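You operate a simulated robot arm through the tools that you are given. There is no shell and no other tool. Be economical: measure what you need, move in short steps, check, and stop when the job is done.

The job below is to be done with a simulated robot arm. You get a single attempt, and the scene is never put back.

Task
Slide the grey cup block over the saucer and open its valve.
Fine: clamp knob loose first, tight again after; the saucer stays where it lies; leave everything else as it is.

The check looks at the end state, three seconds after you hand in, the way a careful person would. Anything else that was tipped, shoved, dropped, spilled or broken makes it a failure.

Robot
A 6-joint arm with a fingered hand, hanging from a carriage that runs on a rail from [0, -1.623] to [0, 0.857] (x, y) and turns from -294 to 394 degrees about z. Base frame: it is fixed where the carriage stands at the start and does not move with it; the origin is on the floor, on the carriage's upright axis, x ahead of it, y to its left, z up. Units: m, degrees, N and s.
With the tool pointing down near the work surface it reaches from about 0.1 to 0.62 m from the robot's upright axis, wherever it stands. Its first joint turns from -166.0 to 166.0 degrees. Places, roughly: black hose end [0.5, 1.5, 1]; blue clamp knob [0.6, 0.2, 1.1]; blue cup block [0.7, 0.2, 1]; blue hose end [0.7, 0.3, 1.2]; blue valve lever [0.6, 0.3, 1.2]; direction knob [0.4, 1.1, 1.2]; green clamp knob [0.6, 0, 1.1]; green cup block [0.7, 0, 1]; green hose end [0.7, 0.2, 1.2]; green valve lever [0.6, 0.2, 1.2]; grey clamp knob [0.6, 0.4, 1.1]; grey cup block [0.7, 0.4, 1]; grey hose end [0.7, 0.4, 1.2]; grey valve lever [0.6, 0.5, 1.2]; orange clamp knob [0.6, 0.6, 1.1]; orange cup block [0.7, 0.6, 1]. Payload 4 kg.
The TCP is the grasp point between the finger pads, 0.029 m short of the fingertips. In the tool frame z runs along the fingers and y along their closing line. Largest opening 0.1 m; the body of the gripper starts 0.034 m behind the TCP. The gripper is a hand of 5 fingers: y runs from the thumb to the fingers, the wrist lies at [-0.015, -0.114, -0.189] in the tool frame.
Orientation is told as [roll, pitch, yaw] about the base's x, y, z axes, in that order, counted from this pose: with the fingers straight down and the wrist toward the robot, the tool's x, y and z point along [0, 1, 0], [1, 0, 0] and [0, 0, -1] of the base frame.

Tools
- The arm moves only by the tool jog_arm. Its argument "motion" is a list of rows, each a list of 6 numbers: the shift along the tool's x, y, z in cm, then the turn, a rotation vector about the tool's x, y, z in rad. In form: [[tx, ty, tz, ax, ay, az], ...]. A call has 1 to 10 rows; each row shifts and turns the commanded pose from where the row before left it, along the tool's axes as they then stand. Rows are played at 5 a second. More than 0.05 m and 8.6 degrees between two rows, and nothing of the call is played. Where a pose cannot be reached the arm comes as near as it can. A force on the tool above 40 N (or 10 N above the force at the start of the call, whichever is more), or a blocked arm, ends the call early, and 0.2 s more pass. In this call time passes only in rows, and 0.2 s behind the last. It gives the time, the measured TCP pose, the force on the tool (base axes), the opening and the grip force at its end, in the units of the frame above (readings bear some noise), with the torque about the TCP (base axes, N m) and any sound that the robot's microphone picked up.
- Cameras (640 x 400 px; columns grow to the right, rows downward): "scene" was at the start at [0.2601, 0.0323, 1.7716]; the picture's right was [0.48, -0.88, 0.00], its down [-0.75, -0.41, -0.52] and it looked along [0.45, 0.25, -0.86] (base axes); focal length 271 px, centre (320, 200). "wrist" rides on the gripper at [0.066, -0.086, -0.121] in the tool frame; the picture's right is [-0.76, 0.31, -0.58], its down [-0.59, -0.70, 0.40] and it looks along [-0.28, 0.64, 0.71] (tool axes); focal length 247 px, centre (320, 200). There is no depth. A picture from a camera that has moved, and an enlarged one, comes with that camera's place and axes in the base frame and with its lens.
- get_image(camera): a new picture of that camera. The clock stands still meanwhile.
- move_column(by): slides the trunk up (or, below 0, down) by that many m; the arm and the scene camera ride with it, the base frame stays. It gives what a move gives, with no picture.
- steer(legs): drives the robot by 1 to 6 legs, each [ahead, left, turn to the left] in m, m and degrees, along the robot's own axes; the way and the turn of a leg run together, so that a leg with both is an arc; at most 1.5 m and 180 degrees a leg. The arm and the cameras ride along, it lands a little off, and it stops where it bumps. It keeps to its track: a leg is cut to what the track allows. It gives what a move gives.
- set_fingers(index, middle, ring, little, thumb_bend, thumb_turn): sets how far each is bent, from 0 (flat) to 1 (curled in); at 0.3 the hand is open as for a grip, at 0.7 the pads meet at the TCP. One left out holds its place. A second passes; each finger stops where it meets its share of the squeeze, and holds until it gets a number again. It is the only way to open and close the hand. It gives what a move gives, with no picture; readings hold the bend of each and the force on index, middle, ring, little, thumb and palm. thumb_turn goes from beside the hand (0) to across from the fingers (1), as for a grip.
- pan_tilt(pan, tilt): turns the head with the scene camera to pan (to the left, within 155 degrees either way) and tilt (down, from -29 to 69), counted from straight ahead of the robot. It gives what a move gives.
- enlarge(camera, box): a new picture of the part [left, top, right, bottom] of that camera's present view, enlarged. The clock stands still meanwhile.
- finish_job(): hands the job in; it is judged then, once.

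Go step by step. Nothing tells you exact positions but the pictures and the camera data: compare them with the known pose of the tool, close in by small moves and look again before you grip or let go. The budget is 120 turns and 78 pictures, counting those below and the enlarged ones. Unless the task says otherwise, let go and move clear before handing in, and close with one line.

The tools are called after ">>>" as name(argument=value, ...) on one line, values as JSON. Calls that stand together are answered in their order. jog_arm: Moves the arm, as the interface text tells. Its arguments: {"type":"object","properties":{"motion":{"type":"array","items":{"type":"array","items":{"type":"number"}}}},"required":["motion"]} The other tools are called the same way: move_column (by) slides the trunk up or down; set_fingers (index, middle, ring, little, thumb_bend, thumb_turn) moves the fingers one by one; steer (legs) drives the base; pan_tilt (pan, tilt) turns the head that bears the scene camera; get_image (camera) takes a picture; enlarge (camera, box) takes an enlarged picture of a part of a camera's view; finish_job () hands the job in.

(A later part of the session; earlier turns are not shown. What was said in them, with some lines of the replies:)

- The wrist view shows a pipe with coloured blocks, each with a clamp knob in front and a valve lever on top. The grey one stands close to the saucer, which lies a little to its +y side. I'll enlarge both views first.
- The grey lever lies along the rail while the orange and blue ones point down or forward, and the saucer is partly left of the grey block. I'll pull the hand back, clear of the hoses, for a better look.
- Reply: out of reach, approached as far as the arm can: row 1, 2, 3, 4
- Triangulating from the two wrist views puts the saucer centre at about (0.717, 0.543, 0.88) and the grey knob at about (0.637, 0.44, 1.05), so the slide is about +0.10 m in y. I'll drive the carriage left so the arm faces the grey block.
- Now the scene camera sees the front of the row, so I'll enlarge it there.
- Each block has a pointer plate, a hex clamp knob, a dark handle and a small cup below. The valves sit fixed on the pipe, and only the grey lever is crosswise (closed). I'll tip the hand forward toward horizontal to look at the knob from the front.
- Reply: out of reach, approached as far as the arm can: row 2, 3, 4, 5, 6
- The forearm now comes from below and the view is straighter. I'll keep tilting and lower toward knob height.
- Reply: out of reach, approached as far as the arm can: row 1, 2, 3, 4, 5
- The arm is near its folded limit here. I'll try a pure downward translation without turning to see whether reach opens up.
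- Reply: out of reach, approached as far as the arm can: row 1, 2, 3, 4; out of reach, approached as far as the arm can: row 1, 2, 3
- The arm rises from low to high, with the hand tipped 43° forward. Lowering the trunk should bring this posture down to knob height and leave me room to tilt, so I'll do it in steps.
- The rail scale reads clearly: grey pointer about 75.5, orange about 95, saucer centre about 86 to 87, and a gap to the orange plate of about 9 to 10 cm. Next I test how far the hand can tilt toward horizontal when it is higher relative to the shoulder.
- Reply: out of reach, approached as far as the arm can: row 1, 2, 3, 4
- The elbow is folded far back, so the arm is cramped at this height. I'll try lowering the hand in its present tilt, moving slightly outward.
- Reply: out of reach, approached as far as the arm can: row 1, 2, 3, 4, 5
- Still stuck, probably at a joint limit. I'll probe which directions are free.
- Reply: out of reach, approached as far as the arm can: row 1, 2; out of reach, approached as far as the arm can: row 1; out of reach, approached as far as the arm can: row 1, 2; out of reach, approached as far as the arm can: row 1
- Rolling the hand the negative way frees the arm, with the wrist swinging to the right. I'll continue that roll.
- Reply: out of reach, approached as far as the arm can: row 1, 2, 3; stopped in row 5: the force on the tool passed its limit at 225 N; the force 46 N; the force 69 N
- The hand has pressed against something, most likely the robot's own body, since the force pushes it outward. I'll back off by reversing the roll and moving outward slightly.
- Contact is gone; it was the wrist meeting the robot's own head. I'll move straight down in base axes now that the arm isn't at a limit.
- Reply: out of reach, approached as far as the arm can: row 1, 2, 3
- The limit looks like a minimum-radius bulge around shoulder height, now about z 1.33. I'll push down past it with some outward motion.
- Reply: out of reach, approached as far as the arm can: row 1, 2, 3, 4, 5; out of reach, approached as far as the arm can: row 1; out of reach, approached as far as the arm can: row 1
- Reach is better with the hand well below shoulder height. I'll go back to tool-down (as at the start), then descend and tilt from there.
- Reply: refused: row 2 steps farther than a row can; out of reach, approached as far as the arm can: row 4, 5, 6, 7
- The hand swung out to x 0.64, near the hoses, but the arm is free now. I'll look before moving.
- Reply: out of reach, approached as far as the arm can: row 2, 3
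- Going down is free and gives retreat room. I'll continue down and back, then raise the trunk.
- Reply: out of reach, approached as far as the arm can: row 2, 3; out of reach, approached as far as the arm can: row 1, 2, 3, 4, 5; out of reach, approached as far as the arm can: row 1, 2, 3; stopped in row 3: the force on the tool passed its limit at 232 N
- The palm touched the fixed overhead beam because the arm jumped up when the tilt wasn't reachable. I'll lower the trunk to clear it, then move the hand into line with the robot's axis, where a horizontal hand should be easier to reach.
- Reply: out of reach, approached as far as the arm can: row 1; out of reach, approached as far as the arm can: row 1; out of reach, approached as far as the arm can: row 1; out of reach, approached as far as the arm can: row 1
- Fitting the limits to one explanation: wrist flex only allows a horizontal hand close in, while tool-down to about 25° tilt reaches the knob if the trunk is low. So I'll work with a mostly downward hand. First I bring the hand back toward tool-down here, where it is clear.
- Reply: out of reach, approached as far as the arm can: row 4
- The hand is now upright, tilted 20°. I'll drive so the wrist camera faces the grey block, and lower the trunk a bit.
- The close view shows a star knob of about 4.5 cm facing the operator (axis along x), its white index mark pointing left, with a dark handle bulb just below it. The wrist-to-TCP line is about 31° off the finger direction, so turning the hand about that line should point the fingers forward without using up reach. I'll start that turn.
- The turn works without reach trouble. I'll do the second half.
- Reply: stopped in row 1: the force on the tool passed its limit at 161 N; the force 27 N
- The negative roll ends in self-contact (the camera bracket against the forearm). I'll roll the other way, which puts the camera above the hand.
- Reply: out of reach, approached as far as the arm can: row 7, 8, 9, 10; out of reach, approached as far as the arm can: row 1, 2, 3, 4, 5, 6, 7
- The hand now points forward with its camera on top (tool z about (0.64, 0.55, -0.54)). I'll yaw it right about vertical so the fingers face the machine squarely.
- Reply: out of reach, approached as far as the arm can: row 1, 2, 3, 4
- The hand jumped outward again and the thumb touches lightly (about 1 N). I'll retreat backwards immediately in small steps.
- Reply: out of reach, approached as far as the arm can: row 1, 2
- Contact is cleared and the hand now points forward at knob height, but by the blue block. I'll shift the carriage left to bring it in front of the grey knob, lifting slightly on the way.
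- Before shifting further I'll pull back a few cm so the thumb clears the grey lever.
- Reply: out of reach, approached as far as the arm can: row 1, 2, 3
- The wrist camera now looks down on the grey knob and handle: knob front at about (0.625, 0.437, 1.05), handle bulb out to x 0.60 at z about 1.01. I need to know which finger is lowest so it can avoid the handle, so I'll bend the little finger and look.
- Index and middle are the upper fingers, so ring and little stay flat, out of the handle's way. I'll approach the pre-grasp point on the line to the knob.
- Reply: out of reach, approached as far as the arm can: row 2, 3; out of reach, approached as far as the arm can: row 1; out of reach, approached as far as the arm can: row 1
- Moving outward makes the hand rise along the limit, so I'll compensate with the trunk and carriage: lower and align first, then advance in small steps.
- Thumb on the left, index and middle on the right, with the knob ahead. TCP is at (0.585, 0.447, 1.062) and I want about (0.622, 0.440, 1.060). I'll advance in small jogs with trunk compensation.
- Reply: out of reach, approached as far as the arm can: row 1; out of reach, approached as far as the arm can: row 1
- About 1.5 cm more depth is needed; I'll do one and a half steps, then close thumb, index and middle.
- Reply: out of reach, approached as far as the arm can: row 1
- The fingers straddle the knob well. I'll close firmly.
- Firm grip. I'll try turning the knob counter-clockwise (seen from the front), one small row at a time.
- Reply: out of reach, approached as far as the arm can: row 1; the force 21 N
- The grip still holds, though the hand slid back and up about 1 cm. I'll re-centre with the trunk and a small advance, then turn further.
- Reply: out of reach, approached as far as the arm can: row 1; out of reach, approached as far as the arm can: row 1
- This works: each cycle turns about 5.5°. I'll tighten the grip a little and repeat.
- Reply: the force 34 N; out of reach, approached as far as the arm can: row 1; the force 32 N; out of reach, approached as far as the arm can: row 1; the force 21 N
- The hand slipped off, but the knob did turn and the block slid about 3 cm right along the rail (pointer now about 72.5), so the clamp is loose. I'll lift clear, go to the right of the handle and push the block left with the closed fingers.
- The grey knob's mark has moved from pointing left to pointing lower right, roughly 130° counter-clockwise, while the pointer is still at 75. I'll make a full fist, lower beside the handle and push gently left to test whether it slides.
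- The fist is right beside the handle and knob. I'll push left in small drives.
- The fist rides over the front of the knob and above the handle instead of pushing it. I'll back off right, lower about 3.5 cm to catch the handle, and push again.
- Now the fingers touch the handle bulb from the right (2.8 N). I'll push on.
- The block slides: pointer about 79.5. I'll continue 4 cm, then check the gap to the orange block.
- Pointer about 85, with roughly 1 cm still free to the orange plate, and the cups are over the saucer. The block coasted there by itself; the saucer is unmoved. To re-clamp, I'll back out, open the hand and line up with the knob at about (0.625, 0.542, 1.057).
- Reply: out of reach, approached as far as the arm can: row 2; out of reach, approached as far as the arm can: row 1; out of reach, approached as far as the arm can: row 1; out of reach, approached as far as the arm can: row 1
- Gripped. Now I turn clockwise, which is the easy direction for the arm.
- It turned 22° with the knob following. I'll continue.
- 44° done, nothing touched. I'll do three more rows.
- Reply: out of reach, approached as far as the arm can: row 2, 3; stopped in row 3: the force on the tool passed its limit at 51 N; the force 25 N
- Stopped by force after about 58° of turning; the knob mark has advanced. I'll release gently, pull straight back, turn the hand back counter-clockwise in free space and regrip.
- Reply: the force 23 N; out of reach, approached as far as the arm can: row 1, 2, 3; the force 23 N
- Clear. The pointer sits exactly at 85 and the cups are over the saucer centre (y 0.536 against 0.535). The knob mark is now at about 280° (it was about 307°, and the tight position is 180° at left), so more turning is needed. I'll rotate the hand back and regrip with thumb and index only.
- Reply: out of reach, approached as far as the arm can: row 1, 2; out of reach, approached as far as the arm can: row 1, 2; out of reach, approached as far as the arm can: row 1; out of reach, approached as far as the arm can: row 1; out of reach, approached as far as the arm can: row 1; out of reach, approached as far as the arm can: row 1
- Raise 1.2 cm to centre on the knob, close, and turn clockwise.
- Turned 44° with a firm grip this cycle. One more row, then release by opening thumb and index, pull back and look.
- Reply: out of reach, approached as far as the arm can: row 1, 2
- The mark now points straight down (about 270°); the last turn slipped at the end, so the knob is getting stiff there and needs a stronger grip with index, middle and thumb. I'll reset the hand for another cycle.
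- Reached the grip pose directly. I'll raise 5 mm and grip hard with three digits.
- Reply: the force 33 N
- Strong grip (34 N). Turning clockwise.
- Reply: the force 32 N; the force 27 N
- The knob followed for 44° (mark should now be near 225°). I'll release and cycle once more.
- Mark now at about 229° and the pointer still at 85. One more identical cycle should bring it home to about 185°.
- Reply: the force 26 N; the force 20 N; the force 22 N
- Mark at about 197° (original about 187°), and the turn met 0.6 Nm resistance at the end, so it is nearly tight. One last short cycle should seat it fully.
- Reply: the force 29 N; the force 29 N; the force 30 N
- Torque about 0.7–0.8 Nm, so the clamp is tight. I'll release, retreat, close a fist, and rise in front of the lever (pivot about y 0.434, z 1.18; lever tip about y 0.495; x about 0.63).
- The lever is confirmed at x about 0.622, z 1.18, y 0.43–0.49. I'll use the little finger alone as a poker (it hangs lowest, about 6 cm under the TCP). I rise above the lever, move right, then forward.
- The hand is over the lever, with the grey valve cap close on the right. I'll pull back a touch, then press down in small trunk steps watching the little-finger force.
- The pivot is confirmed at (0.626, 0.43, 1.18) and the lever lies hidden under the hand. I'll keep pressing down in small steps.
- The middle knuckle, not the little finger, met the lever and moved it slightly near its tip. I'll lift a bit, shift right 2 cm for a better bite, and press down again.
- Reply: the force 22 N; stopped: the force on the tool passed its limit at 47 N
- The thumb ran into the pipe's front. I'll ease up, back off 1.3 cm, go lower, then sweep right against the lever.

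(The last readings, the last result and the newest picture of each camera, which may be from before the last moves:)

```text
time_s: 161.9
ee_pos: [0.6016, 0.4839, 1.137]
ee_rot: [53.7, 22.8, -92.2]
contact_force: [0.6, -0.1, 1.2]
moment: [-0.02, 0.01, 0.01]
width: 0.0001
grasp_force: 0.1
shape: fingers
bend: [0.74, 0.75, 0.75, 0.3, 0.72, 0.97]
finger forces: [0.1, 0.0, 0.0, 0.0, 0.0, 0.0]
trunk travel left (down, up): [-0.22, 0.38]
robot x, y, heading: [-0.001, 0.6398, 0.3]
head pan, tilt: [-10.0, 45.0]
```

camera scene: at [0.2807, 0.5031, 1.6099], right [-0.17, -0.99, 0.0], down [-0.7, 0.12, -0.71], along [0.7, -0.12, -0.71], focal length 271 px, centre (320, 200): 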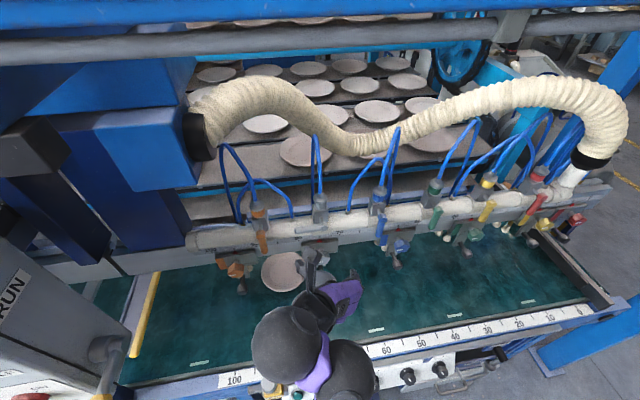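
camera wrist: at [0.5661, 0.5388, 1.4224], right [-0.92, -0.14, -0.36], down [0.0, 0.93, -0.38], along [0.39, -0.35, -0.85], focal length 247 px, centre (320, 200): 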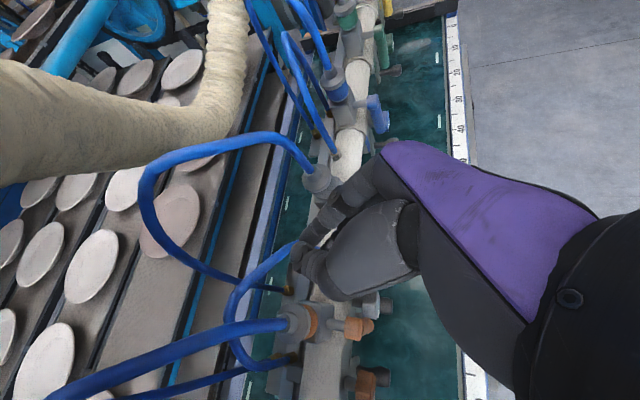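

>>> move_column(by=-0.01)

>>> steer(legs=[[0, -0.015, 0]])

>>> steer(legs=[[0, -0.012, 0]])

>>> steer(legs=[[0, -0.01, 0]])

```text
time_s: 162.5
ee_pos: [0.6018, 0.4842, 1.1269]
ee_rot: [53.7, 22.9, -92.1]
contact_force: [-0.4, 0.1, -0.1]
moment: [0.0, 0.01, 0.02]
width: 0.0
grasp_force: 0.1
shape: fingers
bend: [0.74, 0.75, 0.75, 0.3, 0.72, 0.97]
finger forces: [0.0, 0.1, 0.0, 0.0, 0.0, 0.0]
trunk travel left (down, up): [-0.21, 0.39]
robot x, y, heading: [-0.0016, 0.6461, 0.5]
head pan, tilt: [-10.0, 45.0]
```

```text
time_s: 163.3
ee_pos: [0.6022, 0.4689, 1.1266]
ee_rot: [53.8, 22.8, -92.2]
contact_force: [0.9, 0.1, 0.2]
moment: [-0.03, 0.01, -0.03]
width: 0.0001
grasp_force: 0.1
shape: fingers
bend: [0.74, 0.75, 0.75, 0.3, 0.72, 0.97]
finger forces: [0.0, 0.0, 0.0, 0.0, 0.0, 0.0]
trunk travel left (down, up): [-0.21, 0.39]
robot x, y, heading: [-0.0026, 0.6307, 0.5]
head pan, tilt: [-10.0, 45.0]
```

```text
time_s: 164.0
ee_pos: [0.602, 0.4566, 1.1259]
ee_rot: [53.7, 22.9, -92.3]
contact_force: [-0.5, 0.5, -0.8]
moment: [0.03, -0.02, 0.0]
width: 0.0
grasp_force: 0.1
shape: fingers
bend: [0.74, 0.75, 0.75, 0.3, 0.72, 0.97]
finger forces: [0.0, 0.0, 0.1, 0.1, 0.0, 0.1]
trunk travel left (down, up): [-0.21, 0.39]
robot x, y, heading: [0.0025, 0.6199, 0.4]
head pan, tilt: [-10.0, 45.0]
```

```text
time_s: 164.8
ee_pos: [0.6003, 0.4482, 1.1259]
ee_rot: [53.6, 22.9, -92.2]
contact_force: [-1.2, 2.8, -5.2]
moment: [-0.11, 0.1, 0.02]
width: 0.0
grasp_force: 4.9
shape: fingers
bend: [0.74, 0.75, 0.75, 0.3, 0.71, 0.98]
finger forces: [0.1, 0.0, 0.0, 0.0, 9.0, 0.0]
trunk travel left (down, up): [-0.21, 0.39]
robot x, y, heading: [-0.0005, 0.6114, 0.2]
head pan, tilt: [-10.0, 45.0]
```

Contact now pushes the hand left and down, consistent with the lever hanging at about 60° and its end touching the thumb. I'll back left, lift 1.3 cm to bear on its side, and sweep right again.

>>> steer(legs=[[0, 0.03, 0]])

>>> move_column(by=0.013)

>>> steer(legs=[[0, -0.02, 0]])

>>> steer(legs=[[0, -0.01, 0]])

>>> steer(legs=[[0, -0.01, 0]])

```text
time_s: 165.6
ee_pos: [0.6024, 0.4787, 1.1264]
ee_rot: [53.7, 22.9, -92.2]
contact_force: [1.0, 0.0, -0.1]
moment: [0.02, 0.0, -0.02]
width: 0.0001
grasp_force: 0.0
shape: fingers
bend: [0.74, 0.75, 0.75, 0.3, 0.72, 0.97]
finger forces: [0.0, 0.1, 0.1, 0.1, 0.0, 0.0]
trunk travel left (down, up): [-0.21, 0.39]
robot x, y, heading: [-0.0002, 0.6393, 0.5]
head pan, tilt: [-10.0, 45.0]
```

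```text
time_s: 166.2
ee_pos: [0.6011, 0.4777, 1.1393]
ee_rot: [53.5, 22.9, -92.3]
contact_force: [-3.5, 0.8, -0.4]
moment: [0.03, 0.04, -0.02]
width: 0.0
grasp_force: 1.2
shape: fingers
bend: [0.74, 0.75, 0.75, 0.3, 0.72, 0.97]
finger forces: [1.6, 0.0, 0.0, 0.1, 0.0, 0.1]
trunk travel left (down, up): [-0.223, 0.377]
robot x, y, heading: [0.0032, 0.6343, 0.4]
head pan, tilt: [-10.0, 45.0]
```

```text
time_s: 167.0
ee_pos: [0.602, 0.4577, 1.1404]
ee_rot: [53.7, 22.9, -92.2]
contact_force: [0.0, 0.6, -0.5]
moment: [-0.02, -0.03, 0.01]
width: 0.0
grasp_force: 0.0
shape: fingers
bend: [0.74, 0.75, 0.75, 0.3, 0.72, 0.97]
finger forces: [0.0, 0.1, 0.0, 0.0, 0.0, 0.0]
trunk travel left (down, up): [-0.223, 0.377]
robot x, y, heading: [-0.0001, 0.6196, 0.6]
head pan, tilt: [-10.0, 45.0]
```

```text
time_s: 167.7
ee_pos: [0.6014, 0.4489, 1.1395]
ee_rot: [53.6, 23.0, -92.3]
contact_force: [-4.7, 9.2, -0.9]
moment: [0.04, 0.02, 0.1]
width: 0.0
grasp_force: 7.9
shape: fingers
bend: [0.75, 0.75, 0.75, 0.3, 0.71, 0.97]
finger forces: [16.0, 0.0, 0.0, 0.1, 0.1, 0.0]
trunk travel left (down, up): [-0.223, 0.377]
robot x, y, heading: [0.0007, 0.6123, 0.4]
head pan, tilt: [-10.0, 45.0]
```

```text
time_s: 168.5
ee_pos: [0.6003, 0.442, 1.1367]
ee_rot: [53.5, 22.9, -92.0]
contact_force: [-6.9, 20.5, -6.9]
moment: [0.07, 0.1, 0.33]
width: 0.0
grasp_force: 15.7
shape: fingers
bend: [0.75, 0.75, 0.75, 0.3, 0.64, 0.96]
finger forces: [30.4, 0.0, 0.0, 0.1, 0.0, 0.1]
trunk travel left (down, up): [-0.223, 0.377]
robot x, y, heading: [0.0019, 0.5995, 0.5]
head pan, tilt: [-10.0, 45.0]
```

The index now presses firmly sideways (20 N) with the lever not moving further, so it is at its stop. I'll back off, retreat, move aside and use the last picture to check.

>>> steer(legs=[[0, 0.03, 0]])

>>> jog_arm(motion=[[-1.4, 0.1, -2.0, 0, 0, 0], [-1.4, 0.1, -2.0, 0, 0, 0]])

>>> steer(legs=[[0, -0.16, 0]])

>>> enlarge(camera="scene", box=[180, 140, 380, 270])

```text
time_s: 169.3
ee_pos: [0.603, 0.4697, 1.1377]
ee_rot: [53.6, 22.9, -92.2]
contact_force: [-0.4, -0.1, -1.2]
moment: [-0.02, 0.01, 0.01]
width: 0.0002
grasp_force: 0.0
shape: fingers
bend: [0.75, 0.75, 0.75, 0.3, 0.71, 0.96]
finger forces: [0.1, 0.0, 0.0, 0.1, 0.0, 0.0]
trunk travel left (down, up): [-0.223, 0.377]
robot x, y, heading: [-0.002, 0.6323, 0.5]
head pan, tilt: [-10.0, 45.0]
```

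```text
time_s: 169.9
ee_pos: [0.5538, 0.4682, 1.1388]
ee_rot: [53.6, 23.0, -92.1]
contact_force: [-0.9, 0.4, 0.6]
moment: [0.02, -0.01, -0.02]
width: 0.0
grasp_force: 0.1
shape: fingers
bend: [0.75, 0.75, 0.75, 0.3, 0.71, 0.96]
finger forces: [0.0, 0.0, 0.0, 0.1, 0.0, 0.0]
trunk travel left (down, up): [-0.223, 0.377]
robot x, y, heading: [0.002, 0.6286, 0.5]
head pan, tilt: [-10.0, 45.0]
```

```text
time_s: 171.3
ee_pos: [0.5539, 0.3083, 1.1383]
ee_rot: [53.6, 22.9, -92.2]
contact_force: [-0.2, -0.3, 0.4]
moment: [-0.02, -0.03, 0.0]
width: 0.0
grasp_force: 0.0
shape: fingers
bend: [0.75, 0.75, 0.75, 0.3, 0.71, 0.96]
finger forces: [0.0, 0.1, 0.0, 0.0, 0.0, 0.0]
trunk travel left (down, up): [-0.223, 0.377]
robot x, y, heading: [0.0015, 0.4704, 0.2]
head pan, tilt: [-10.0, 45.0]
```

```text
3.08 times, centred on (280, 205) of scene
camera zoom: at [0.2808, 0.459, 1.5125], right [-0.17, -0.99, 0.0], down [-0.7, 0.12, -0.71], along [0.7, -0.12, -0.71], focal length 833 px, centre (443, 185)
```

zoom: 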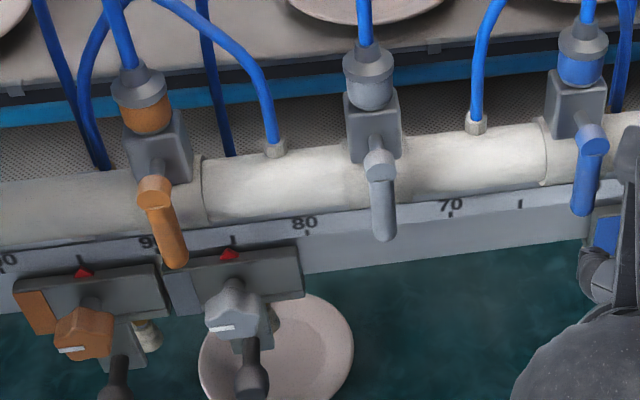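

The last picture shows the grey lever hanging down like its neighbours and the grey knob mark back at the tight position, matching the orange one. The block stands over the unmoved saucer, the orange block is in place, and the hand is clear. I'm handing in.

>>> finish_job()

```text
The job is handed in.
```

The job is handed in: the grey cup block now stands over the saucer at about 85 on the scale, its clamp knob is tight again, and its valve lever is turned down like the others, which I took to mean open.
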